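You operate a simulated robot arm through the tools that you are given. There is no shell and no other tool.

Carry out the task below with a simulated two-armed robot. There is one attempt and no reset: what you move stays moved.

## Task
Tone field 5 of the clamped strap to 70% without scorching it.
Fine: iron back on its rest, switched off; hold it by its handle. Set down upright: impulse iron.

It is judged by the outcome, as a careful person would: the job done as asked, and still so three seconds after it is handed in. It fails if anything else is knocked over, pushed out of place, dropped, spilled or broken.

## Robot
Two 7-joint arms with fingered hands on one trunk that stands fixed in place. Base frame: the origin is at the foot of the trunk, x ahead of it, y to its left, z up. Readings come in cm, degrees, newtons and seconds.
The left shoulder is at [5.9, 17.4, 106.5], the right one opposite. With the tool pointing down near the work surface each hand reaches from about 30 to 74 cm from the base axis, measured 20 degrees to its own side. Payload 3.8 kg a hand.
Tool frame (each hand has its own): the origin (TCP) lies between the finger pads and is the grasp point; the fingertips stand 2.6 cm ahead of it; z points along the fingers, y is the line along which they close. The gripper opens to 13.2 cm; its body begins 7.3 cm behind the TCP. The gripper is a hand of 3 fingers: y runs from the thumb to the fingers, the wrist lies at [0, 0, -22.4] in the tool frame, and closing takes about 1.5 s.
Orientation is that of the tool frame in the base frame, as a unit quaternion [w, x, y, z]. With the fingers straight down and closing along the base's y, the tool's x points along the base's -x, its y along +y and its z along -z.

## Interface
- The arms move only by the tool arm_command. It takes "left_commands", "right_commands" or both (then of equal length, played together; a hand with none holds still); each is a list of rows, each a list of 3 entries, a list of its own where there are three numbers: the gripper command, from -1 (fully open) to 1 (shut), values between in proportion, then the shift along the tool's x, y, z in cm, then the turn, a rotation vector about the tool's x, y, z in degrees. In form: [[jaw, [x, y, z], [rx, ry, rz]], ...]. A call has 1 to 20 rows; each row shifts and turns the commanded pose from where the row before left it, along the tool's axes as they then stand. A row lasts 0.2 s, in which the tool goes at most 5 cm and 8.6 degrees; a call with a longer step from one row to the next is refused whole, and so is a gripper value outside its range. Where a pose cannot be reached the arm comes as near as it can. A force on the tool above 40 N (or 10 N above the force at the start of the call, whichever is more), or a blocked arm, ends the call early, and 0.2 s more pass. Each finger travels about 10.8 cm/s and halts on what it meets, pressing with about 25 N; the grip force reading is that of the motor and also rises with nothing between the fingers. The clock runs only during rows and for 0.2 s after the last one: add rows that do not move to give the fingers time. The reply holds the time, the measured pose of the TCP, the force on the tool along the base axes, the opening and the grip force, in the units named above and with some noise, with the torque about the TCP (base axes, N m) and any sound that the robot's microphone picked up, and new pictures: "views" is both (left out), scene, wrist or none (wrist: the cameras of the hands that moved).
- Cameras (640 x 400 px; columns grow to the right, rows downward): "scene" is now at [15.57, -2.89, 101.71]; the picture's right is [-0.43, -0.90, 0.00], its down [0.43, -0.20, -0.88] and it looks along [0.80, -0.38, 0.47] (base axes); focal length 214 px, centre (320, 200). "left" rides on the left gripper at [-6.2, 0.3, -9.2] in its tool frame; the picture's right is [-0.05, -1.00, 0.00], its down [0.83, -0.04, -0.56] and it looks along [0.55, -0.03, 0.83] (tool axes); focal length 230 px, centre (320, 200). "right" rides on the right gripper at [6.2, 0.3, -9.2] in its tool frame; the picture's right is [-0.05, 1.00, 0.00], its down [-0.83, -0.04, -0.56] and it looks along [-0.56, -0.03, 0.83] (tool axes); focal length 230 px, centre (320, 200). There is no depth. A picture from a camera that has moved, and an enlarged one, comes with that camera's place and axes in the base frame and with its lens.
- slide_trunk(by): moves the trunk up (or, below 0, down) by that many cm; the arms and the scene camera ride with it, the base frame stays. It gives what a move gives, with no picture.
- set_grasp(shape, hand): the hand has 3 fingers and takes this shape, open, in about a second: jaw (thumb against the fingers, like two jaws); tri (thumb and two fingers); tip (a fingertip pinch); poke (one finger out to press); point (the index stretched); flat (the hand flat); cup (the hand cupped); fist (a fist). The gripper value then closes the fingers along that shape, each until it touches; the sizes above hold for jaw. It gives what a move gives, with no picture.
- turn_head(pan, tilt): turns the head with the scene camera to pan (to the left, within 60 degrees either way) and tilt (down, from -29 to 69), counted from straight ahead of the robot (the tilt from the chest, where the trunk bows). It gives what a move gives, and a new picture of the scene camera.
- zoom(camera, box): a new picture of the part [left, top, right, bottom] of that camera's present view, enlarged. It takes no simulated time.
- hand_in(): hands the job in; it is judged then, once.

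Nothing tells you positions but the pictures and the camera data. Unless the task says otherwise, let go and move clear before handing in.

The tools are called by a JSON object that holds its "fn" and its "kwargs". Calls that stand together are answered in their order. arm_command: Moves the arms, as the interface text tells. Its arguments: {"type":"object","properties":{"left_commands":{"type":"array","items":{"type":"array"}},"right_commands":{"type":"array","items":{"type":"array"}},"views":{"type":"string","enum":["both","scene","wrist","none"]}},"required":[]} The other tools are called the same way: slide_trunk (by) moves the trunk up or down; set_grasp (shape, hand) gives the hand a shape; turn_head (pan, tilt) turns the head that bears the scene camera; zoom (camera, box) takes an enlarged picture of a part of a camera's view; hand_in () hands the job in.

At the start:

```text
time_s: 0.0
left_tcp_pos: [30.2, -2.59, 124.63]
left_ee_rot: [0.0, 0.0, 1.0, 0.0]
left_ft_force: [-0.1, 0.1, -0.4]
left_ft_torque: [0.02, 0.0, 0.02]
left_opening: 13.19
left_grip_force: 0.1
left_shape: jaw
right_tcp_pos: [31.26, -30.88, 119.69]
right_ee_rot: [0.0, 0.0, 1.0, 0.0]
right_ft_force: [0.2, -0.3, -0.5]
right_ft_torque: [-0.01, 0.02, -0.03]
right_opening: 13.21
right_grip_force: 0.1
right_shape: jaw
trunk travel left (down, up): [-37.5, 10.7]
head pan, tilt (commanded): [-25.6, -28.2]
```

scene: 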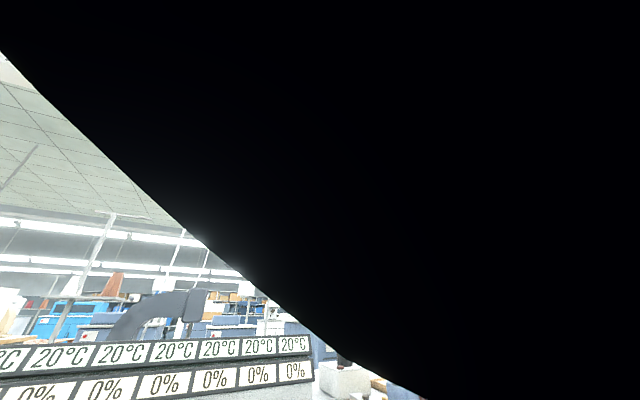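
right: 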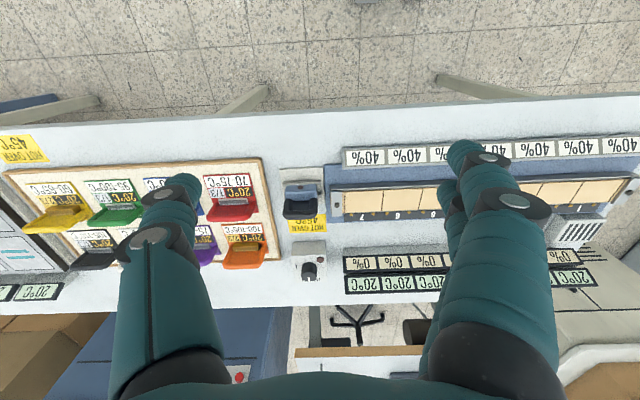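
left: 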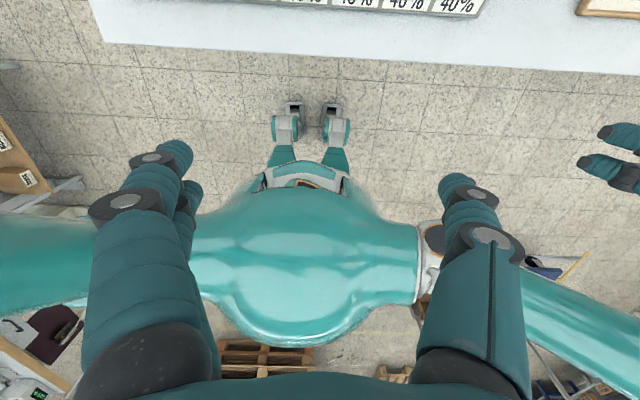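

The head camera is looking up past an arm, so I can't see the bench well yet. The wrist view shows a bench with coloured irons on a rack, a clamped strap with numbered fields and displays. I'll turn the head down for an overview first.

{"fn": "turn_head", "kwargs": {"pan": 0, "tilt": 35}}

{"fn": "zoom", "kwargs": {"camera": "right", "box": [0, 100, 340, 310]}}

{"fn": "zoom", "kwargs": {"camera": "right", "box": [260, 100, 640, 310]}}

```text
time_s: 1.3
left_tcp_pos: [30.44, -2.5, 124.67]
left_ee_rot: [0.0, 0.0, 1.0, 0.0]
left_ft_force: [0.4, -0.1, -0.2]
left_ft_torque: [0.0, 0.01, 0.02]
left_opening: 13.23
left_grip_force: 0.1
left_shape: jaw
right_tcp_pos: [31.22, -30.81, 119.79]
right_ee_rot: [0.0, 0.001, 1.0, 0.0]
right_ft_force: [0.3, -1.3, -0.1]
right_ft_torque: [-0.02, 0.0, -0.02]
right_opening: 13.19
right_grip_force: 0.2
right_shape: jaw
trunk travel left (down, up): [-37.5, 10.7]
head pan, tilt (commanded): [0.0, 35.0]
camera scene: at [18.29, 0.02, 92.14], right [0.0, -1.0, 0.0], down [-0.57, 0.0, -0.82], along [0.82, 0.0, -0.57], focal length 214 px, centre (320, 200)
```

scene: 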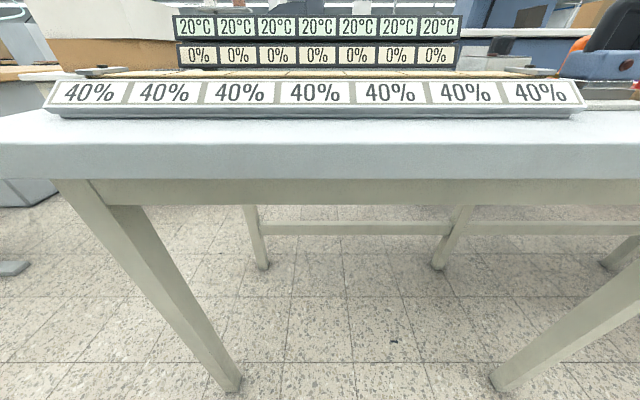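

```text
1.88 times, centred on (170, 205) of right
camera zoom: at [25.14, -30.49, 128.86], right [0.05, 1.0, 0.0], down [0.83, -0.04, 0.56], along [0.56, -0.03, -0.83], focal length 433 px, centre (602, 191)
```

zoom: 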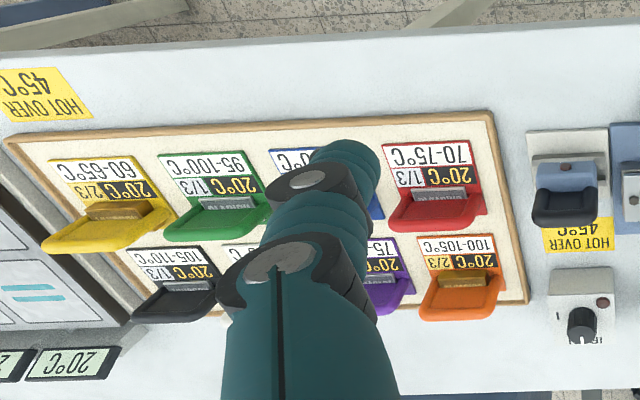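

```text
1.68 times, centred on (450, 205) of right
camera zoom: at [25.14, -30.49, 128.86], right [0.05, 1.0, 0.0], down [0.83, -0.04, 0.56], along [0.56, -0.03, -0.83], focal length 388 px, centre (101, 192)
```

zoom: 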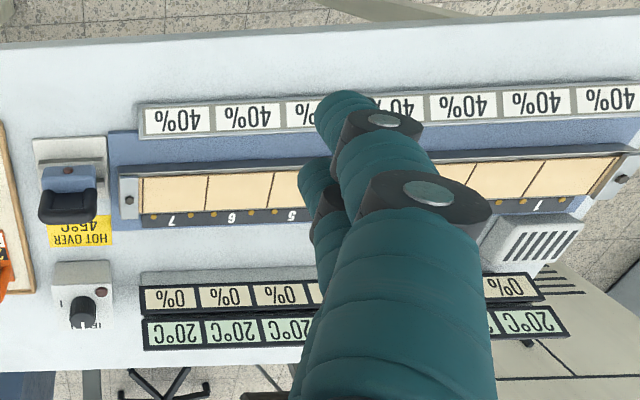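

I'm looking at the bench from low down; the strap with 7 fields is ahead, with humidity and temperature displays behind. I'll raise the trunk to see more from above and pan towards the stamps/irons board on the right.

{"fn": "slide_trunk", "kwargs": {"by": 10.5}}

{"fn": "turn_head", "kwargs": {"pan": 0, "tilt": 25}}

{"fn": "turn_head", "kwargs": {"pan": -50, "tilt": 25}}

```text
time_s: 2.7
left_tcp_pos: [30.43, -2.52, 135.12]
left_ee_rot: [-0.002, 0.0, 1.0, 0.0]
left_ft_force: [-0.2, -0.8, -0.2]
left_ft_torque: [0.04, 0.03, -0.01]
left_opening: 13.2
left_grip_force: 0.1
left_shape: jaw
right_tcp_pos: [31.5, -30.89, 130.02]
right_ee_rot: [-0.001, 0.0, 1.0, 0.0]
right_ft_force: [1.2, 0.8, -0.3]
right_ft_torque: [-0.03, 0.04, 0.0]
right_opening: 13.18
right_grip_force: 0.0
right_shape: jaw
trunk travel left (down, up): [-48.0, 0.2]
head pan, tilt (commanded): [0.0, 35.0]
```

```text
time_s: 3.4
left_tcp_pos: [30.27, -2.51, 135.05]
left_ee_rot: [0.0, 0.0, 1.0, 0.0]
left_ft_force: [-0.3, -0.9, 0.7]
left_ft_torque: [0.01, -0.05, 0.01]
left_opening: 13.2
left_grip_force: 0.0
left_shape: jaw
right_tcp_pos: [31.36, -30.9, 130.29]
right_ee_rot: [0.0, 0.0, 1.0, 0.0]
right_ft_force: [0.6, 0.7, -0.6]
right_ft_torque: [0.0, -0.01, -0.02]
right_opening: 13.2
right_grip_force: 0.1
right_shape: jaw
trunk travel left (down, up): [-48.0, 0.2]
head pan, tilt (commanded): [0.0, 25.0]
camera scene: at [20.03, 0.02, 107.55], right [0.0, -1.0, 0.0], down [-0.42, 0.0, -0.91], along [0.91, 0.0, -0.42], focal length 214 px, centre (320, 200)
```

scene: 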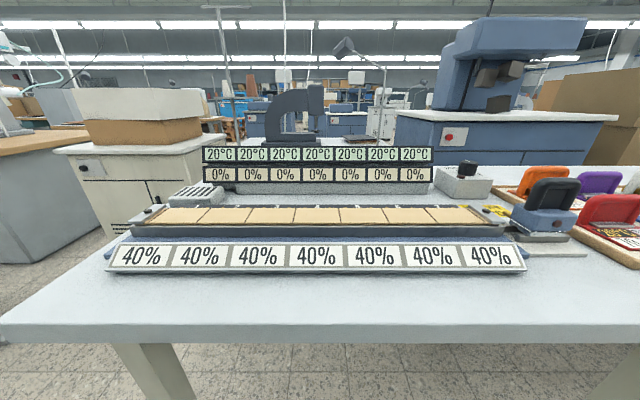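

```text
time_s: 4.6
left_tcp_pos: [30.28, -2.56, 135.3]
left_ee_rot: [0.0, 0.0, 1.0, 0.0]
left_ft_force: [-0.7, 0.1, -0.4]
left_ft_torque: [-0.03, 0.0, -0.02]
left_opening: 13.19
left_grip_force: 0.0
left_shape: jaw
right_tcp_pos: [31.32, -30.96, 130.33]
right_ee_rot: [0.001, 0.0, 1.0, 0.001]
right_ft_force: [0.1, -0.1, -0.4]
right_ft_torque: [0.01, 0.0, 0.05]
right_opening: 13.23
right_grip_force: 0.1
right_shape: jaw
trunk travel left (down, up): [-48.0, 0.2]
head pan, tilt (commanded): [-50.0, 25.0]
camera scene: at [16.75, -7.03, 107.56], right [-0.77, -0.64, 0.0], down [-0.27, 0.32, -0.91], along [0.58, -0.69, -0.42], focal length 214 px, centre (320, 200)
```

scene: 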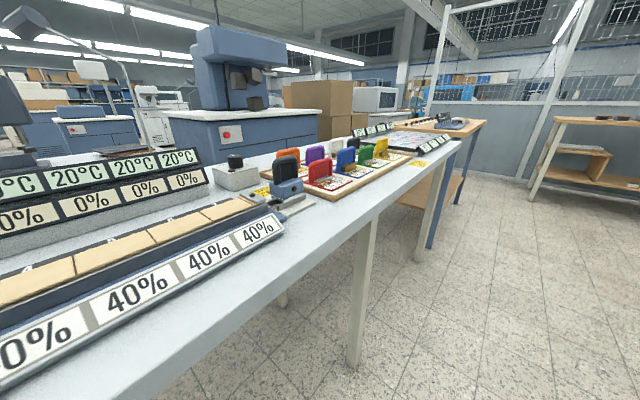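

The displays show 20°C, 0% (likely tone) and 40% (likely moisture) for every field. I'll zoom in on the tools and labels.

{"fn": "zoom", "kwargs": {"camera": "scene", "box": [200, 120, 470, 220]}}

{"fn": "turn_head", "kwargs": {"pan": -30, "tilt": 30}}

{"fn": "zoom", "kwargs": {"camera": "right", "box": [0, 100, 340, 310]}}

```text
2.37 times, centred on (335, 170) of scene
camera zoom: at [16.75, -7.03, 107.56], right [-0.77, -0.64, 0.0], down [-0.27, 0.32, -0.91], along [0.58, -0.69, -0.42], focal length 508 px, centre (284, 271)
```

zoom: 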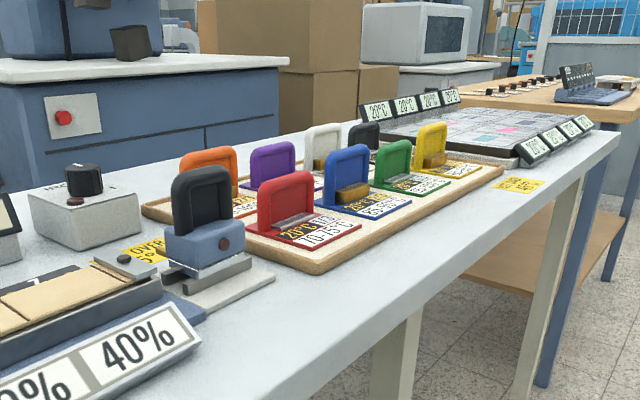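

```text
time_s: 5.4
left_tcp_pos: [30.31, -2.5, 135.21]
left_ee_rot: [0.0, 0.0, 1.0, 0.0]
left_ft_force: [-0.6, -0.4, -0.2]
left_ft_torque: [-0.01, 0.01, 0.04]
left_opening: 13.19
left_grip_force: 0.0
left_shape: jaw
right_tcp_pos: [31.39, -30.96, 130.22]
right_ee_rot: [0.0, -0.001, 1.0, 0.001]
right_ft_force: [-0.6, -0.2, 0.0]
right_ft_torque: [0.02, 0.04, 0.0]
right_opening: 13.19
right_grip_force: 0.1
right_shape: jaw
trunk travel left (down, up): [-48.0, 0.2]
head pan, tilt (commanded): [-30.0, 30.0]
camera scene: at [18.65, -4.51, 106.76], right [-0.5, -0.87, 0.0], down [-0.43, 0.25, -0.87], along [0.75, -0.43, -0.5], focal length 214 px, centre (320, 200)
```

scene: 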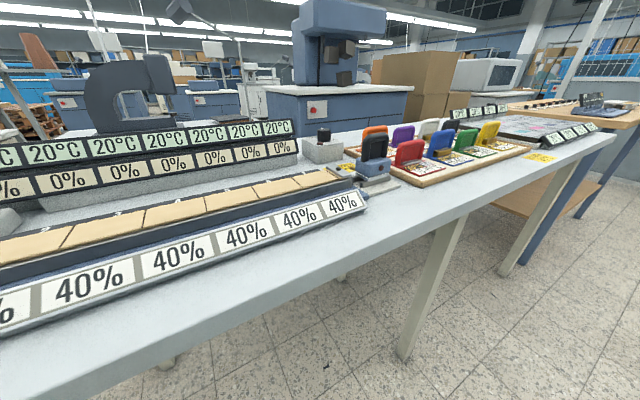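

```text
1.88 times, centred on (170, 205) of right
camera zoom: at [25.13, -30.5, 139.36], right [0.05, 1.0, 0.0], down [0.83, -0.04, 0.56], along [0.56, -0.03, -0.83], focal length 433 px, centre (602, 191)
```

zoom: 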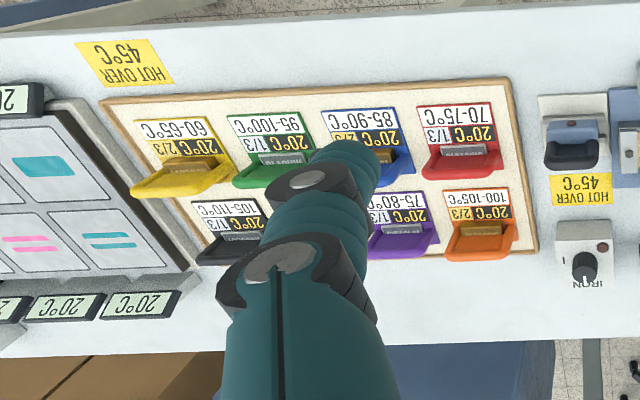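

I see an iron with a black handle on a grey rest at the right end of the strap, and a box with a knob marked "IRON" behind it. I'll zoom in on the iron, knob, and strap from here.

{"fn": "zoom", "kwargs": {"camera": "scene", "box": [290, 110, 410, 210]}}

{"fn": "zoom", "kwargs": {"camera": "scene", "box": [0, 110, 370, 340]}}

{"fn": "zoom", "kwargs": {"camera": "right", "box": [240, 120, 400, 280]}}

```text
4.00 times, centred on (350, 160) of scene
camera zoom: at [18.65, -4.51, 106.76], right [-0.5, -0.87, 0.0], down [-0.43, 0.25, -0.87], along [0.75, -0.43, -0.5], focal length 858 px, centre (200, 360)
```

zoom: 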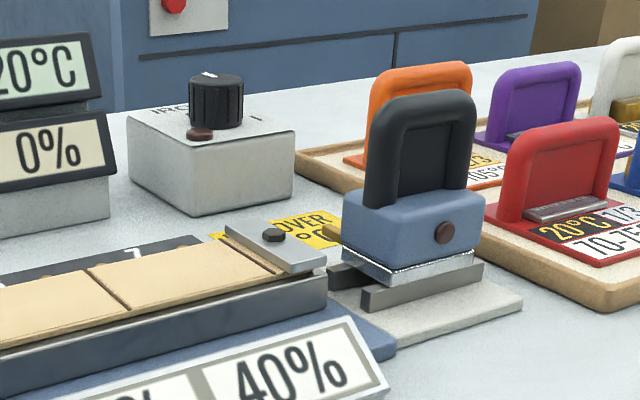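

```text
1.73 times, centred on (185, 225) of scene
camera zoom: at [18.65, -4.51, 106.76], right [-0.5, -0.87, 0.0], down [-0.43, 0.25, -0.87], along [0.75, -0.43, -0.5], focal length 371 px, centre (554, 157)
```

zoom: 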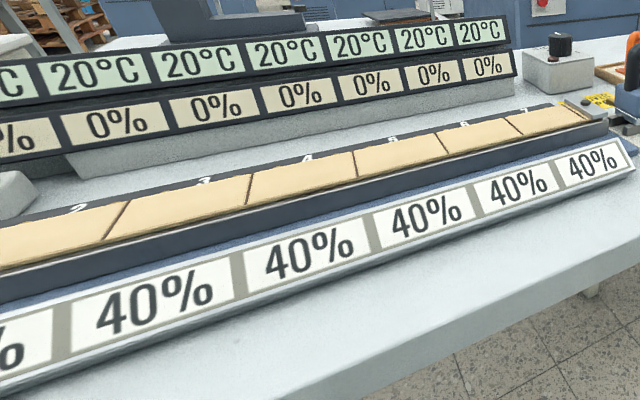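

```text
2.50 times, centred on (320, 200) of right
camera zoom: at [25.13, -30.5, 139.36], right [0.05, 1.0, 0.0], down [0.83, -0.04, 0.56], along [0.56, -0.03, -0.83], focal length 575 px, centre (320, 200)
```

zoom: 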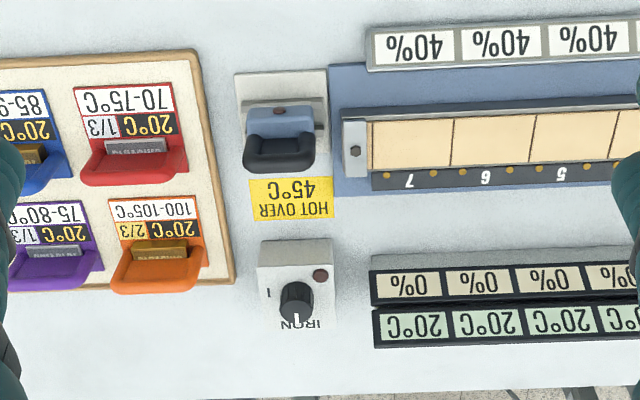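

The knob box ("IRON", mark "I" on its right side, pointer at the far side now) and the iron on its rest are clear. I'll bring the left hand over to the left and turn it so that its camera watches the displays and the strap.

{"fn": "arm_command", "kwargs": {"left_commands": [[-1, [-0.5, 3.75, 1.2], [0, 0, 0]], [-1, [-0.5, 3.75, 1.2], [0, 0, 0]], [-1, [-0.5, 3.75, 1.2], [0, 0, 0]], [-1, [-0.5, 3.75, 1.2], [0, 0, 0]], [-1, [-0.5, 3.75, 1.2], [0, 0, 0]], [-1, [-0.5, 3.75, 1.2], [0, 0, 0]], [-1, [0, 0, 0], [0, 0, -8.5]], [-1, [0, 0, 0], [0, 0, -8.5]], [-1, [0, 0, 0], [0, 0, -8.5]], [-1, [0, 0, 0], [0, 0, -8.5]], [-1, [0, 0, 0], [0, 0, -8.5]], [-1, [0, 0, 0], [0, 0, -8.5]], [-1, [0, 0, 0], [0, 0, -8.5]], [-1, [0, 0, 0], [0, 0, -8.5]], [-1, [0, 0, 0], [0, 0, -8.5]], [-1, [0, 0, 0], [0, 0, -8.5]], [-1, [0, 0, 0], [0, 0, -8.5]], [-1, [0, 0, 0], [0, 0, -8.5]], [-1, [0, 0, 0], [0, 0, -8.5]], [-1, [0, 0, 0], [0, 0, -8.5]]], "views": "both"}}

```text
time_s: 9.6
left_tcp_pos: [33.34, 19.99, 128.11]
left_ee_rot: [0.0, 0.863, -0.505, 0.0]
left_ft_force: [-0.1, 0.5, -0.1]
left_ft_torque: [0.03, 0.01, 0.0]
left_opening: 13.19
left_grip_force: 0.1
left_shape: jaw
right_tcp_pos: [31.29, -30.88, 130.09]
right_ee_rot: [0.001, -0.001, 1.0, 0.0]
right_ft_force: [0.1, -0.6, 0.6]
right_ft_torque: [0.0, 0.01, -0.03]
right_opening: 13.17
right_grip_force: 0.2
right_shape: jaw
trunk travel left (down, up): [-48.0, 0.2]
head pan, tilt (commanded): [-30.0, 30.0]
camera scene: at [18.65, -4.5, 106.76], right [-0.5, -0.87, 0.0], down [-0.43, 0.25, -0.87], along [0.75, -0.43, -0.5], focal length 214 px, centre (320, 200)
camera left: at [30.08, 25.21, 137.19], right [0.85, 0.53, 0.0], down [0.44, -0.7, 0.56], along [0.3, -0.47, -0.83], focal length 230 px, centre (320, 200)
```

scene: 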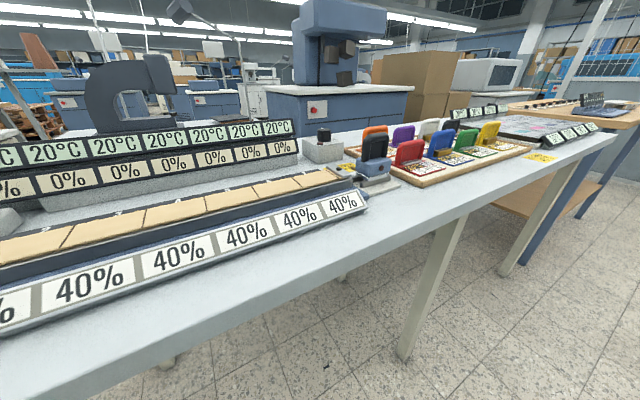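
left: 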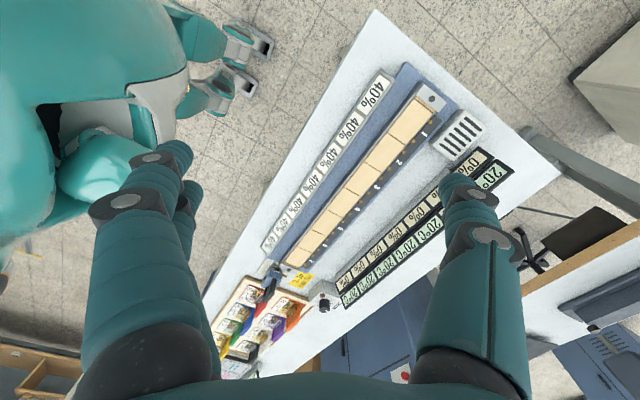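

The left camera now sees the whole strap and all three display rows. I'll zoom in there to read it and to locate the strap.

{"fn": "zoom", "kwargs": {"camera": "left", "box": [240, 60, 540, 340]}}

{"fn": "turn_head", "kwargs": {"pan": -45, "tilt": 40}}

```text
1.43 times, centred on (390, 200) of left
camera zoom: at [30.08, 25.21, 137.19], right [0.85, 0.53, 0.0], down [0.44, -0.7, 0.56], along [0.3, -0.47, -0.83], focal length 329 px, centre (220, 200)
```

zoom: 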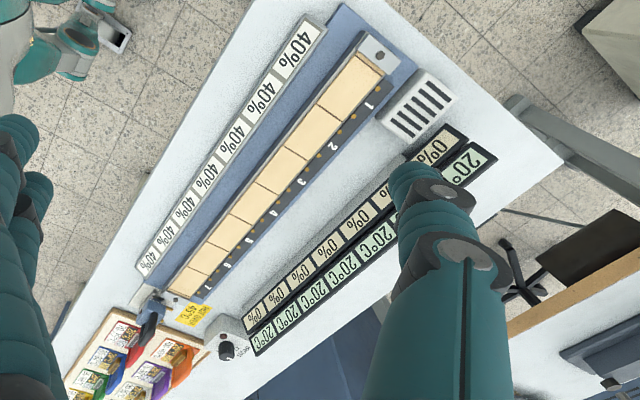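

```text
time_s: 10.4
left_tcp_pos: [33.27, 19.96, 128.03]
left_ee_rot: [0.0, 0.862, -0.507, 0.0]
left_ft_force: [0.2, -0.6, 0.2]
left_ft_torque: [-0.01, -0.04, -0.01]
left_opening: 13.19
left_grip_force: 0.2
left_shape: jaw
right_tcp_pos: [31.27, -30.82, 130.18]
right_ee_rot: [0.001, -0.001, 1.0, 0.0]
right_ft_force: [-1.0, 0.5, 0.3]
right_ft_torque: [0.0, 0.03, -0.01]
right_opening: 13.18
right_grip_force: 0.1
right_shape: jaw
trunk travel left (down, up): [-48.0, 0.2]
head pan, tilt (commanded): [-45.0, 40.0]
camera scene: at [16.84, -5.99, 105.23], right [-0.71, -0.71, 0.0], down [-0.45, 0.45, -0.77], along [0.54, -0.54, -0.64], focal length 214 px, centre (320, 200)
```

scene: 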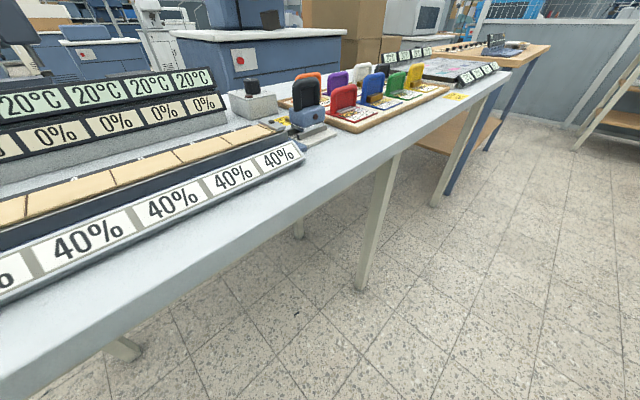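

Next I'll lower the right hand in front of the iron for a close look (well clear, about 20 cm above the bench and in front of it).

{"fn": "arm_command", "kwargs": {"right_commands": [[-1, [-0.4, -0.8, 3.4], [0, 0, 0]], [-1, [-0.4, -0.8, 3.4], [0, 0, 0]], [-1, [-0.4, -0.8, 3.4], [0, 0, 0]], [-1, [-0.4, -0.8, 3.4], [0, 0, 0]], [-1, [-0.4, -0.8, 3.4], [0, 0, 0]]], "views": "both"}}

{"fn": "zoom", "kwargs": {"camera": "right", "box": [220, 60, 420, 300]}}

{"fn": "zoom", "kwargs": {"camera": "right", "box": [270, 200, 390, 300]}}

```text
time_s: 11.6
left_tcp_pos: [33.35, 19.9, 127.87]
left_ee_rot: [0.0, 0.862, -0.507, 0.0]
left_ft_force: [0.9, -0.8, -0.4]
left_ft_torque: [-0.02, -0.02, -0.02]
left_opening: 13.2
left_grip_force: 0.1
left_shape: jaw
right_tcp_pos: [33.45, -35.1, 113.02]
right_ee_rot: [0.001, 0.001, 1.0, 0.0]
right_ft_force: [0.5, -0.8, 0.4]
right_ft_torque: [-0.02, 0.01, -0.02]
right_opening: 13.19
right_grip_force: 0.0
right_shape: jaw
trunk travel left (down, up): [-48.0, 0.2]
head pan, tilt (commanded): [-45.0, 40.0]
camera scene: at [16.86, -6.01, 105.21], right [-0.71, -0.71, 0.0], down [-0.45, 0.45, -0.77], along [0.54, -0.54, -0.64], focal length 214 px, centre (320, 200)
camera right: at [27.29, -34.75, 122.28], right [0.05, 1.0, 0.0], down [0.83, -0.04, 0.56], along [0.56, -0.03, -0.83], focal length 230 px, centre (320, 200)
```

scene: 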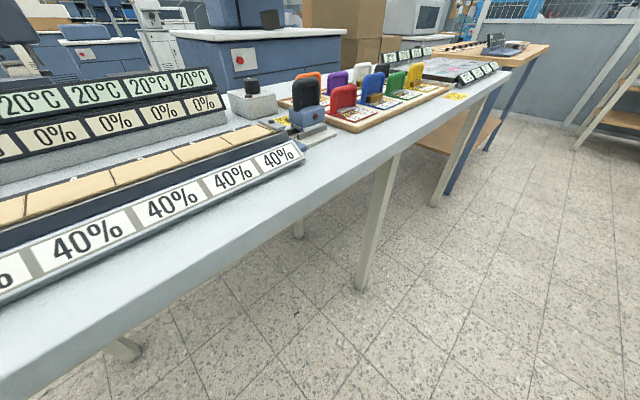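
right: 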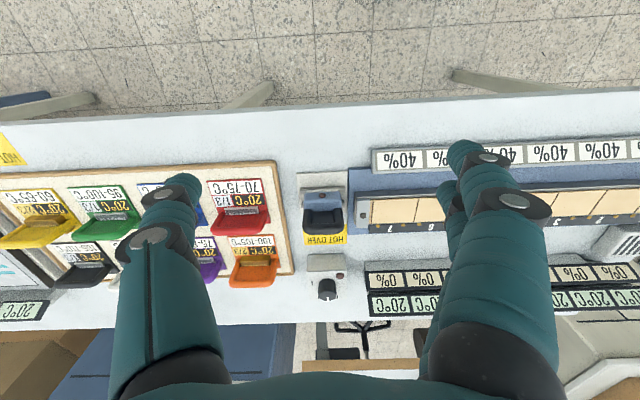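

```text
1.67 times, centred on (320, 180) of right
camera zoom: at [27.29, -34.75, 122.28], right [0.05, 1.0, 0.0], down [0.83, -0.04, 0.56], along [0.56, -0.03, -0.83], focal length 384 px, centre (320, 233)
```

zoom: 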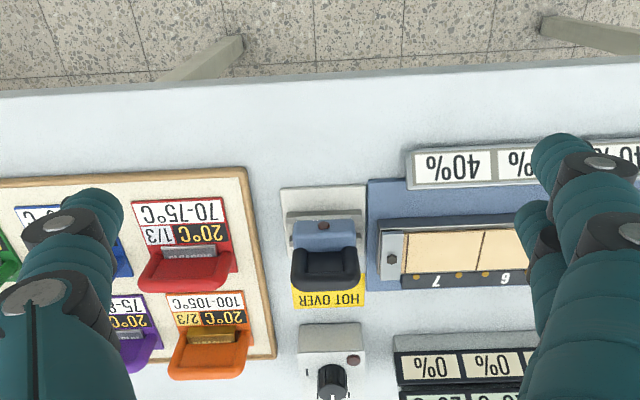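

```text
4.00 times, centred on (330, 250) of right
camera zoom: at [27.29, -34.75, 122.28], right [0.05, 1.0, 0.0], down [0.83, -0.04, 0.56], along [0.56, -0.03, -0.83], focal length 920 px, centre (280, 0)
```

zoom: 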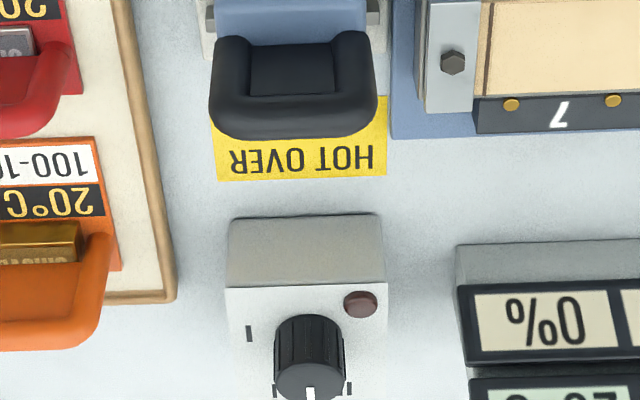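

The knob points to the far side, with an "I" mark on its right side, so a clockwise quarter-turn should switch it on. I'll zoom in on the strap to find field 5 accurately.

{"fn": "zoom", "kwargs": {"camera": "left", "box": [260, 150, 420, 270]}}

{"fn": "zoom", "kwargs": {"camera": "scene", "box": [230, 60, 360, 150]}}

{"fn": "turn_head", "kwargs": {"pan": -10, "tilt": 30}}

```text
3.33 times, centred on (340, 210) of left
camera zoom: at [30.14, 25.19, 137.17], right [0.85, 0.53, 0.0], down [0.44, -0.71, 0.56], along [0.29, -0.47, -0.83], focal length 767 px, centre (253, 167)
```

zoom: 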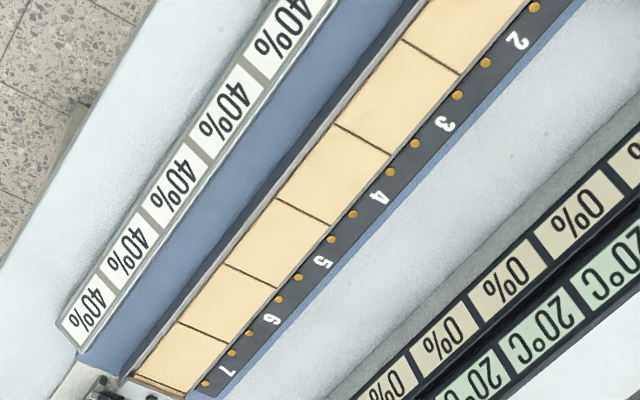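

```text
4.44 times, centred on (295, 105) of scene
camera zoom: at [16.86, -6.01, 105.21], right [-0.71, -0.71, 0.0], down [-0.45, 0.45, -0.77], along [0.54, -0.54, -0.64], focal length 953 px, centre (431, 622)
```

zoom: 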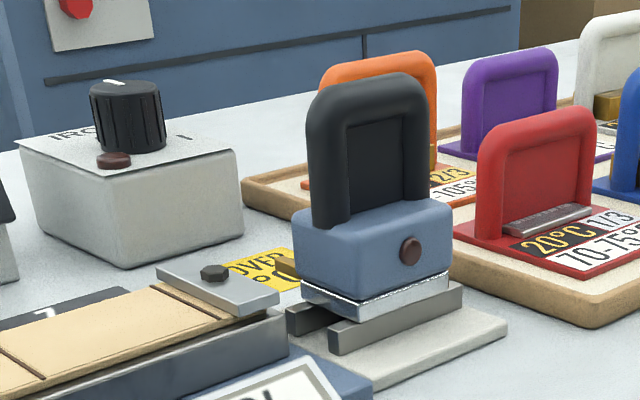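

```text
time_s: 12.6
left_tcp_pos: [33.19, 19.93, 127.98]
left_ee_rot: [0.0, 0.862, -0.508, 0.0]
left_ft_force: [0.8, -0.8, 0.2]
left_ft_torque: [0.05, -0.02, -0.02]
left_opening: 13.17
left_grip_force: 0.0
left_shape: jaw
right_tcp_pos: [33.36, -35.05, 113.26]
right_ee_rot: [0.0, -0.001, 1.0, 0.0]
right_ft_force: [0.6, 0.5, 0.1]
right_ft_torque: [0.01, 0.0, 0.01]
right_opening: 13.19
right_grip_force: 0.0
right_shape: jaw
trunk travel left (down, up): [-48.0, 0.2]
head pan, tilt (commanded): [-10.0, 30.0]
camera scene: at [19.73, -1.56, 106.76], right [-0.17, -0.98, 0.0], down [-0.49, 0.09, -0.87], along [0.85, -0.15, -0.5], focal length 214 px, centre (320, 200)
```

scene: 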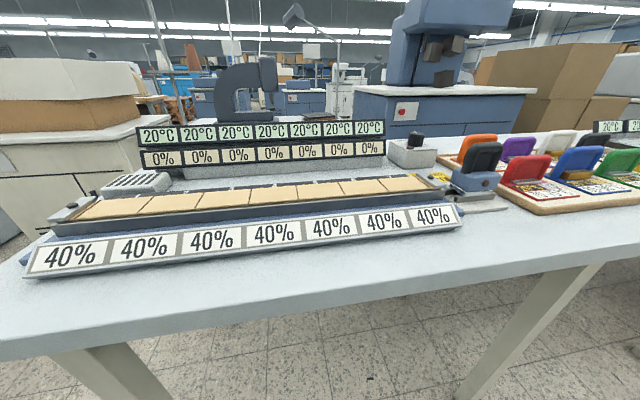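

Field 5 appears centred near (52.5, -7.2) with the strap top near z ≈ 89. I'll take sharper looks at the iron and rest from both remaining viewpoints.

{"fn": "zoom", "kwargs": {"camera": "left", "box": [250, 250, 350, 320]}}

{"fn": "zoom", "kwargs": {"camera": "scene", "box": [380, 120, 540, 220]}}

{"fn": "zoom", "kwargs": {"camera": "scene", "box": [230, 110, 450, 250]}}

{"fn": "zoom", "kwargs": {"camera": "right", "box": [280, 150, 370, 240]}}

```text
5.71 times, centred on (300, 285) of left
camera zoom: at [30.1, 25.21, 137.19], right [0.85, 0.53, 0.0], down [0.44, -0.71, 0.56], along [0.29, -0.47, -0.83], focal length 1315 px, centre (434, -286)
```

zoom: 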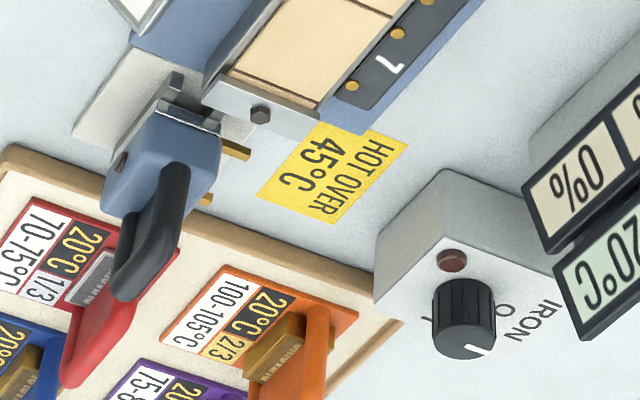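

```text
4.00 times, centred on (460, 170) of scene
camera zoom: at [19.73, -1.56, 106.76], right [-0.17, -0.98, 0.0], down [-0.49, 0.09, -0.87], along [0.85, -0.15, -0.5], focal length 858 px, centre (-240, 320)
```

zoom: 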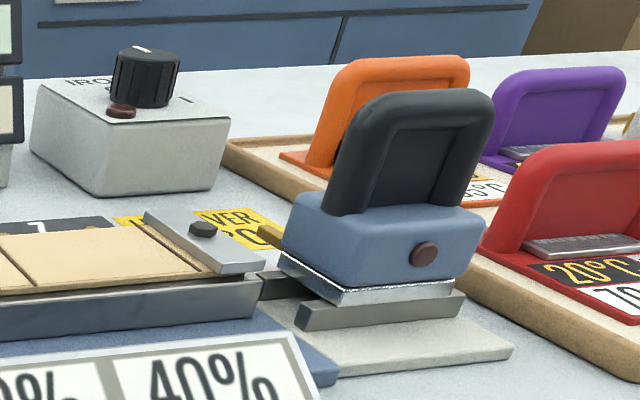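

```text
2.86 times, centred on (340, 180) of scene
camera zoom: at [19.73, -1.56, 106.76], right [-0.17, -0.98, 0.0], down [-0.49, 0.09, -0.87], along [0.85, -0.15, -0.5], focal length 613 px, centre (263, 257)
```

zoom: 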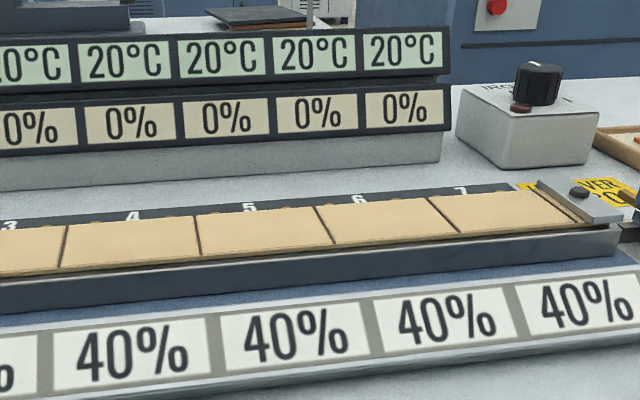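

```text
4.44 times, centred on (325, 195) of right
camera zoom: at [27.25, -34.71, 122.37], right [0.05, 1.0, 0.0], down [0.83, -0.04, 0.56], along [0.56, -0.03, -0.83], focal length 1022 px, centre (298, 222)
```

zoom: 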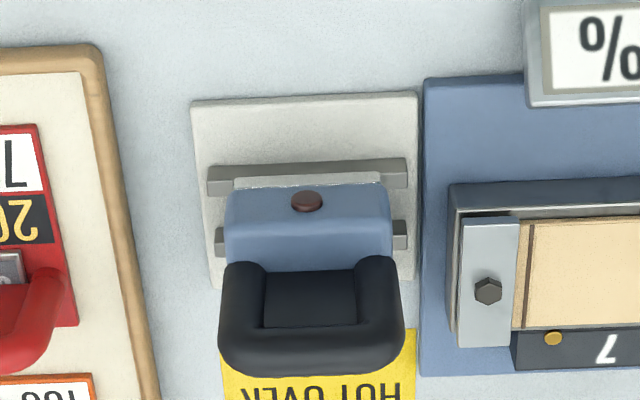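

The iron has two brass prongs at its back matching pairs of brass dots beside each field, and the knob's pointer is at "O" (far), "I" to the right. I'll test the reach over the knob, staying high at z ≈ 113.

{"fn": "arm_command", "kwargs": {"right_commands": [[-1, [-4, 0, 0], [0, 0, 0]], [-1, [-4, 0, 0], [0, 0, 0]], [-1, [-4, 0, 0], [0, 0, 0]], [-1, [-4, 0, 0], [0, 0, 0]], [-1, [-4, 0, 0], [0, 0, 0]], [-1, [-4, 0, 0], [0, 0, 0]], [-1, [-4, 0, 0], [0, 0, 0]], [-1, [-3, 0, 0], [0, 0, 0]], [-1, [-2, 0, 0], [0, 0, 0]], [-1, [0, 0, 0], [0, 0, 0]], [-1, [0, 0, 0], [0, 0, 0]]], "views": "both"}}

```text
time_s: 15.0
left_tcp_pos: [33.37, 20.01, 127.97]
left_ee_rot: [0.0, 0.862, -0.507, -0.001]
left_ft_force: [0.4, 0.0, 0.3]
left_ft_torque: [-0.03, 0.01, 0.01]
left_opening: 13.19
left_grip_force: 0.0
left_shape: jaw
right_tcp_pos: [50.63, -37.18, 112.22]
right_ee_rot: [0.001, 0.0, 1.0, 0.0]
right_ft_force: [0.4, -0.9, -0.6]
right_ft_torque: [-0.01, -0.02, 0.0]
right_opening: 13.2
right_grip_force: 0.0
right_shape: jaw
right hand out of reach, approached as far as the arm can: row 5, 6, 7, 8, 9
trunk travel left (down, up): [-48.0, 0.2]
head pan, tilt (commanded): [-10.0, 30.0]
camera scene: at [19.72, -1.56, 106.76], right [-0.17, -0.98, 0.0], down [-0.49, 0.09, -0.87], along [0.85, -0.15, -0.5], focal length 214 px, centre (320, 200)
camera right: at [44.46, -36.84, 121.36], right [0.05, 1.0, 0.0], down [0.83, -0.04, 0.56], along [0.56, -0.03, -0.83], focal length 230 px, centre (320, 200)
```

scene: 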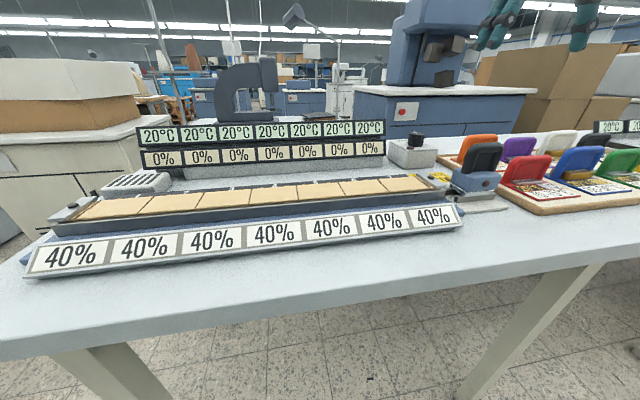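
right: 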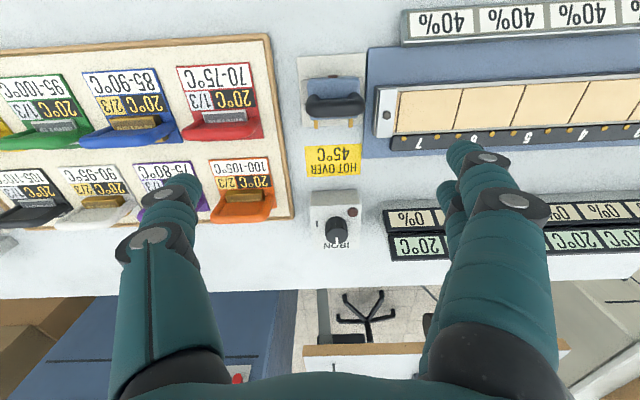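

At that height the arm runs out of reach at x ≈ 50 with the tool straight down. I'll try slightly lower (fingertips still 5 cm above the iron handle), then forward again.

{"fn": "arm_command", "kwargs": {"right_commands": [[-1, [0, 0, 3], [0, 0, 0]], [-1, [0, 0, 3], [0, 0, 0]], [-1, [-2, 0, 0], [0, 0, 0]], [-1, [-2, 0, 0], [0, 0, 0]], [-1, [-2, 0, 0], [0, 0, 0]], [-1, [-2, 0, 0], [0, 0, 0]], [-1, [0, 0, 0], [0, 0, 0]]], "views": "none"}}

```text
time_s: 16.6
left_tcp_pos: [33.31, 19.9, 128.02]
left_ee_rot: [0.0, 0.862, -0.507, 0.0]
left_ft_force: [0.4, 0.5, -0.5]
left_ft_torque: [-0.03, 0.01, -0.02]
left_opening: 13.18
left_grip_force: 0.0
left_shape: jaw
right_tcp_pos: [50.92, -38.65, 106.77]
right_ee_rot: [0.001, 0.0, 1.0, 0.0]
right_ft_force: [-0.6, 0.0, -0.1]
right_ft_torque: [-0.02, -0.01, 0.03]
right_opening: 13.15
right_grip_force: 0.0
right_shape: jaw
right hand out of reach, approached as far as the arm can: row 3, 4, 5, 6
trunk travel left (down, up): [-48.0, 0.2]
head pan, tilt (commanded): [-10.0, 30.0]
```

It slides sideways rather than stretching, so this is a wrist limit tied to hand yaw. I'll back off a bit and try turning the hand 90° (the orientation I'd want for the iron's handle anyway), then test forward reach.

{"fn": "arm_command", "kwargs": {"right_commands": [[-1, [3, 1, -2], [0, 0, 0]], [-1, [3, 1, -2], [0, 0, 0]], [-1, [0, 0, 0], [0, 0, 8.5]], [-1, [0, 0, 0], [0, 0, 8.5]], [-1, [0, 0, 0], [0, 0, 8.5]], [-1, [0, 0, 0], [0, 0, 8.5]], [-1, [0, 0, 0], [0, 0, 8.5]], [-1, [0, 0, 0], [0, 0, 8.5]], [-1, [0, 0, 0], [0, 0, 8.5]], [-1, [0, 0, 0], [0, 0, 8.5]], [-1, [0, 0, 0], [0, 0, 8.5]], [-1, [0, 0, 0], [0, 0, 8.5]], [-1, [0, 0, 0], [0, 0, 5]], [-1, [0, 0, 0], [0, 0, 0]]], "views": "wrist"}}

```text
time_s: 19.6
left_tcp_pos: [33.33, 19.96, 127.97]
left_ee_rot: [0.001, 0.862, -0.507, 0.0]
left_ft_force: [0.7, 0.1, 0.8]
left_ft_torque: [0.01, 0.0, 0.01]
left_opening: 13.23
left_grip_force: 0.0
left_shape: jaw
right_tcp_pos: [43.57, -47.61, 111.09]
right_ee_rot: [-0.002, 0.705, 0.709, 0.004]
right_ft_force: [-0.1, -0.6, 0.5]
right_ft_torque: [0.01, 0.0, -0.03]
right_opening: 13.18
right_grip_force: 0.1
right_shape: jaw
right hand out of reach, approached as far as the arm can: row 11, 12, 13
trunk travel left (down, up): [-48.0, 0.2]
head pan, tilt (commanded): [-10.0, 30.0]
camera right: at [43.95, -41.44, 120.32], right [1.0, -0.05, 0.0], down [-0.04, -0.84, 0.55], along [-0.02, -0.55, -0.84], focal length 230 px, centre (320, 200)
```

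right: 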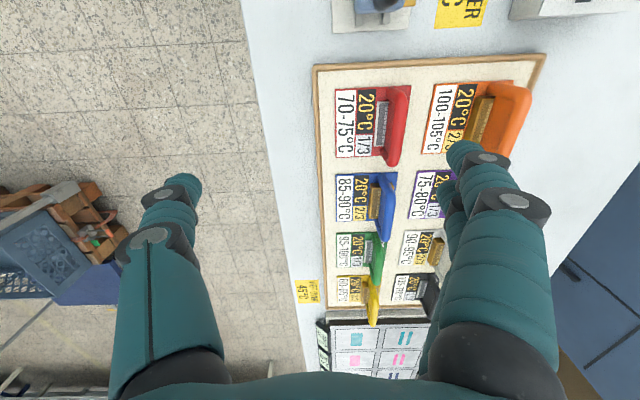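

That yaw pushes the hand outward, so it's the wrong direction; I'll turn the other way (camera on the right-hand side) and come back to the middle.

{"fn": "arm_command", "kwargs": {"right_commands": [[-1, [0, 0, 0], [0, 0, -8.5]], [-1, [0, 0, 0], [0, 0, -8.5]], [-1, [0, 0, 0], [0, 0, -8.5]], [-1, [0, 0, 0], [0, 0, -8.5]], [-1, [0, 0, 0], [0, 0, -8.5]], [-1, [0, 0, 0], [0, 0, -8.5]], [-1, [0, 0, 0], [0, 0, -8.5]], [-1, [0, 0, 0], [0, 0, -8.5]], [-1, [0, 0, 0], [0, 0, -8.5]], [-1, [0, 0, 0], [0, 0, -8.5]], [-1, [0, 0, 0], [0, 0, -5]], [-1, [0, 4, 0], [0, 0, 0]], [-1, [0, 4, 0], [0, 0, 0]], [-1, [0, 2, 0], [0, 0, 0]], [-1, [0, 0, 0], [0, 0, 0]]], "views": "none"}}

{"fn": "arm_command", "kwargs": {"right_commands": [[-1, [0, 0, 0], [0, 0, -8.5]], [-1, [0, 0, 0], [0, 0, -8.5]], [-1, [0, 0, 0], [0, 0, -8.5]], [-1, [0, 0, 0], [0, 0, -8.5]], [-1, [0, 0, 0], [0, 0, -8.5]], [-1, [0, 0, 0], [0, 0, -8.5]], [-1, [0, 0, 0], [0, 0, -8.5]], [-1, [0, 0, 0], [0, 0, -8.5]], [-1, [0, 0, 0], [0, 0, -8.5]], [-1, [0, 0, 0], [0, 0, -8.5]], [-1, [0, 0, 0], [0, 0, -5]], [-1, [0, 0, 0], [0, 0, 0]]], "views": "wrist"}}

```text
time_s: 22.8
left_tcp_pos: [33.24, 19.96, 127.94]
left_ee_rot: [0.0, 0.861, -0.508, 0.0]
left_ft_force: [0.2, 1.0, -0.7]
left_ft_torque: [0.0, 0.0, 0.01]
left_opening: 13.17
left_grip_force: 0.1
left_shape: jaw
right_tcp_pos: [43.51, -37.56, 110.87]
right_ee_rot: [0.001, 0.001, 1.0, 0.0]
right_ft_force: [0.5, 0.2, -0.3]
right_ft_torque: [0.0, 0.02, 0.04]
right_opening: 13.2
right_grip_force: 0.1
right_shape: jaw
trunk travel left (down, up): [-48.0, 0.2]
head pan, tilt (commanded): [-10.0, 30.0]
```

```text
time_s: 25.4
left_tcp_pos: [33.25, 20.0, 127.97]
left_ee_rot: [0.0, 0.862, -0.507, 0.0]
left_ft_force: [0.2, -0.4, 0.4]
left_ft_torque: [0.01, 0.0, 0.0]
left_opening: 13.19
left_grip_force: 0.0
left_shape: jaw
right_tcp_pos: [43.68, -37.62, 111.17]
right_ee_rot: [0.0, 0.708, -0.706, 0.0]
right_ft_force: [0.4, -0.9, 0.2]
right_ft_torque: [-0.05, -0.01, 0.0]
right_opening: 13.19
right_grip_force: 0.1
right_shape: jaw
trunk travel left (down, up): [-48.0, 0.2]
head pan, tilt (commanded): [-10.0, 30.0]
camera right: at [43.35, -43.69, 120.28], right [-1.0, 0.05, 0.0], down [0.04, 0.83, 0.56], along [0.03, 0.55, -0.83], focal length 230 px, centre (320, 200)
```

right: 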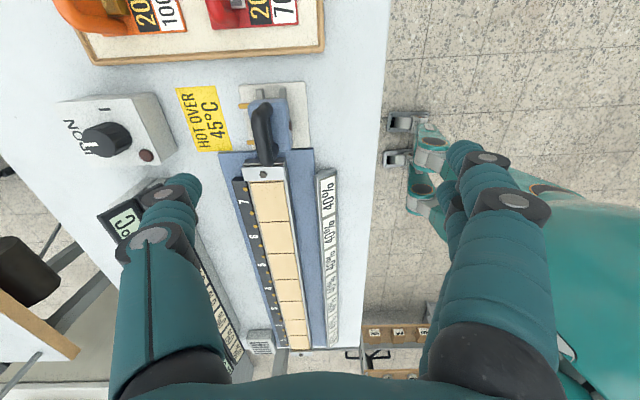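

This yaw works without trouble. Now tool x is base −y and tool y is base −x; I'll test forward reach toward the knob at this height.

{"fn": "arm_command", "kwargs": {"right_commands": [[-1, [0, -4, 0], [0, 0, 0]], [-1, [0, -4, 0], [0, 0, 0]], [-1, [0, -4, 0], [0, 0, 0]], [-1, [0, -4, 0], [0, 0, 0]], [-1, [0, -4, 0], [0, 0, 0]], [-1, [0, -4, 0], [0, 0, 0]], [-1, [0, 0, 0], [0, 0, 0]]], "views": "wrist"}}

```text
time_s: 27.0
left_tcp_pos: [33.29, 20.03, 127.85]
left_ee_rot: [0.001, 0.862, -0.507, 0.0]
left_ft_force: [-0.2, 0.4, 0.4]
left_ft_torque: [0.0, -0.01, 0.0]
left_opening: 13.21
left_grip_force: 0.1
left_shape: jaw
right_tcp_pos: [51.14, -39.01, 110.55]
right_ee_rot: [0.0, 0.707, -0.707, 0.001]
right_ft_force: [-0.3, -0.2, 0.6]
right_ft_torque: [0.02, -0.03, 0.0]
right_opening: 13.22
right_grip_force: 0.1
right_shape: jaw
right hand out of reach, approached as far as the arm can: row 2, 3, 4, 5, 6
trunk travel left (down, up): [-48.0, 0.2]
head pan, tilt (commanded): [-10.0, 30.0]
camera right: at [50.76, -45.15, 119.66], right [-1.0, 0.05, 0.0], down [0.04, 0.83, 0.56], along [0.03, 0.55, -0.83], focal length 230 px, centre (320, 200)
```

right: 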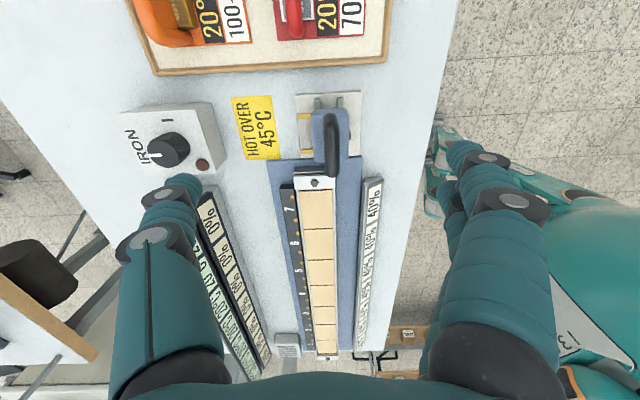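

Same limit regardless of yaw. I'll lower to z ≈ 102 (fingertips ≈ 99.5, still above the handle top ≈ 97.3) and test forward again to see whether a lower wrist reaches farther.

{"fn": "arm_command", "kwargs": {"right_commands": [[-1, [0, 1, 3], [0, 0, 0]], [-1, [-1, 1, 3], [0, 0, 0]], [-1, [-1, 0, 2], [0, 0, 0]], [-1, [0, -3, 0], [0, 0, 0]], [-1, [0, -3, 0], [0, 0, 0]], [-1, [0, -3, 0], [0, 0, 0]], [-1, [0, -3, 0], [0, 0, 0]], [-1, [0, 0, 0], [0, 0, 0]]], "views": "scene"}}

```text
time_s: 28.8
left_tcp_pos: [33.42, 20.04, 127.86]
left_ee_rot: [0.0, 0.862, -0.508, 0.0]
left_ft_force: [0.2, -0.2, 0.1]
left_ft_torque: [-0.01, 0.0, 0.02]
left_opening: 13.22
left_grip_force: 0.1
left_shape: jaw
right_tcp_pos: [50.63, -38.35, 104.1]
right_ee_rot: [0.0, -0.707, 0.707, -0.001]
right_ft_force: [0.5, -0.4, -0.3]
right_ft_torque: [0.0, -0.01, -0.01]
right_opening: 13.17
right_grip_force: 0.0
right_shape: jaw
right hand out of reach, approached as far as the arm can: row 4, 5, 6, 7
trunk travel left (down, up): [-48.0, 0.2]
head pan, tilt (commanded): [-10.0, 30.0]
camera scene: at [19.73, -1.56, 106.76], right [-0.17, -0.98, 0.0], down [-0.49, 0.09, -0.87], along [0.85, -0.15, -0.5], focal length 214 px, centre (320, 200)
```

scene: 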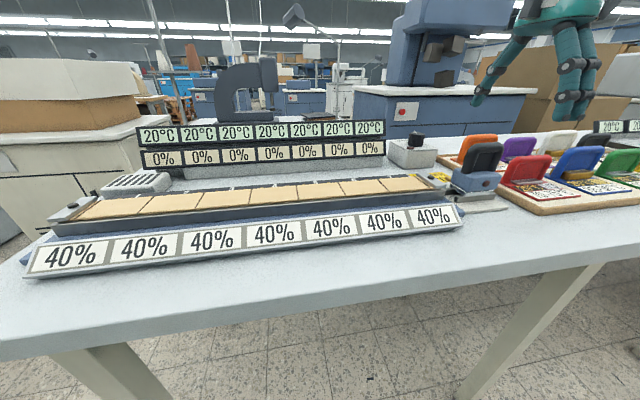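

Still limited at x ≈ 50.6. I'll look at the arm's posture to understand the limit.

{"fn": "turn_head", "kwargs": {"pan": -60, "tilt": 0}}

{"fn": "zoom", "kwargs": {"camera": "left", "box": [0, 0, 640, 400]}}

```text
time_s: 30.0
left_tcp_pos: [33.32, 20.03, 127.95]
left_ee_rot: [0.0, 0.862, -0.508, 0.0]
left_ft_force: [-0.1, -0.1, 1.1]
left_ft_torque: [-0.05, -0.02, -0.01]
left_opening: 13.19
left_grip_force: 0.1
left_shape: jaw
right_tcp_pos: [50.55, -38.31, 103.99]
right_ee_rot: [0.001, -0.707, 0.707, 0.0]
right_ft_force: [-0.1, -0.4, -0.2]
right_ft_torque: [-0.02, -0.01, -0.05]
right_opening: 13.19
right_grip_force: 0.1
right_shape: jaw
trunk travel left (down, up): [-48.0, 0.2]
head pan, tilt (commanded): [-60.0, 0.0]
camera scene: at [15.33, -7.77, 111.59], right [-0.87, -0.5, 0.0], down [0.0, 0.0, -1.0], along [0.5, -0.87, 0.0], focal length 214 px, centre (320, 200)
```

scene: 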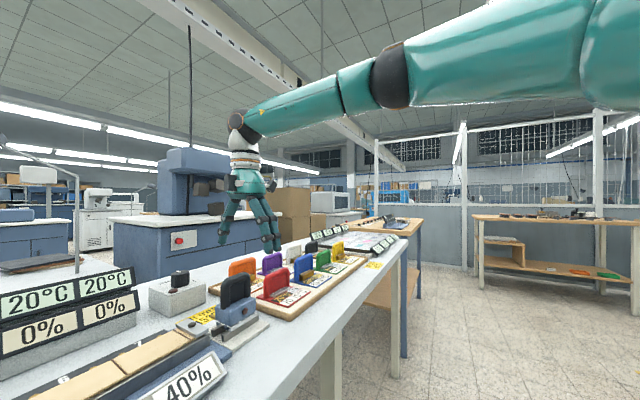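

```text
1.00 times, centred on (320, 200) of left (not enlarged: the box is as wide or as high as the picture)
camera zoom: at [30.1, 25.22, 137.19], right [0.85, 0.53, 0.0], down [0.44, -0.71, 0.56], along [0.29, -0.47, -0.83], focal length 230 px, centre (320, 200)
```

zoom: 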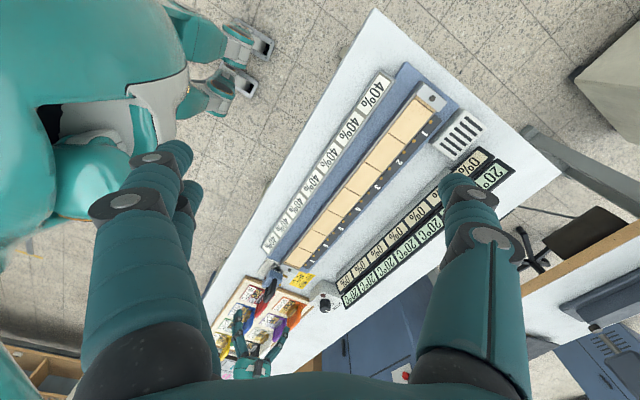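

The arm isn't fully stretched: the elbow is swung out with a bent elbow, so the posture is the limit. I'll tilt the fingers forward (about tool x), which relaxes the wrist, then see how far forward it can go.

{"fn": "arm_command", "kwargs": {"right_commands": [[-1, [0, 0, -3], [8, 0, 0]], [-1, [0, 0, -2], [8, 0, 0]], [-1, [0, 0, 0], [8, 0, 0]], [-1, [0, 0, 0], [8, 0, 0]], [-1, [0, 0, 0], [8, 0, 0]], [-1, [0, -2, 2], [0, 0, 0]], [-1, [0, -2, 2], [0, 0, 0]], [-1, [0, -2, 2], [0, 0, 0]], [-1, [0, -2, 2], [0, 0, 0]], [-1, [0, 0, 0], [0, 0, 0]]], "views": "scene"}}

```text
time_s: 32.2
left_tcp_pos: [33.23, 19.95, 127.88]
left_ee_rot: [0.002, 0.862, -0.507, 0.0]
left_ft_force: [0.3, -0.1, 0.3]
left_ft_torque: [-0.03, -0.01, 0.02]
left_opening: 13.18
left_grip_force: 0.1
left_shape: jaw
right_tcp_pos: [61.57, -38.6, 108.33]
right_ee_rot: [0.243, -0.664, 0.664, -0.243]
right_ft_force: [-0.4, 0.1, 0.2]
right_ft_torque: [-0.02, 0.02, 0.02]
right_opening: 13.2
right_grip_force: 0.0
right_shape: jaw
trunk travel left (down, up): [-48.0, 0.2]
head pan, tilt (commanded): [-60.0, 0.0]
camera scene: at [15.27, -7.76, 111.61], right [-0.87, -0.5, 0.0], down [0.0, 0.0, -1.0], along [0.5, -0.87, 0.0], focal length 214 px, centre (320, 200)
```

scene: 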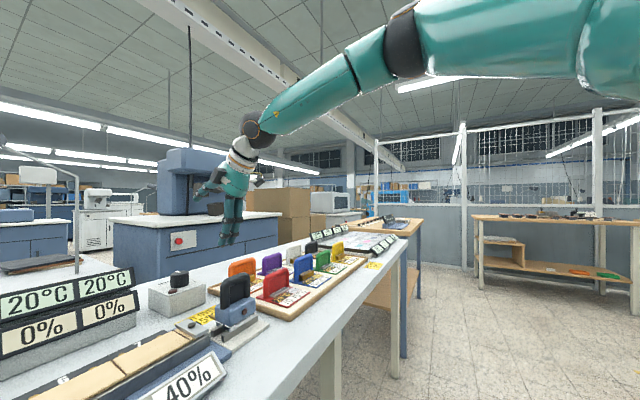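

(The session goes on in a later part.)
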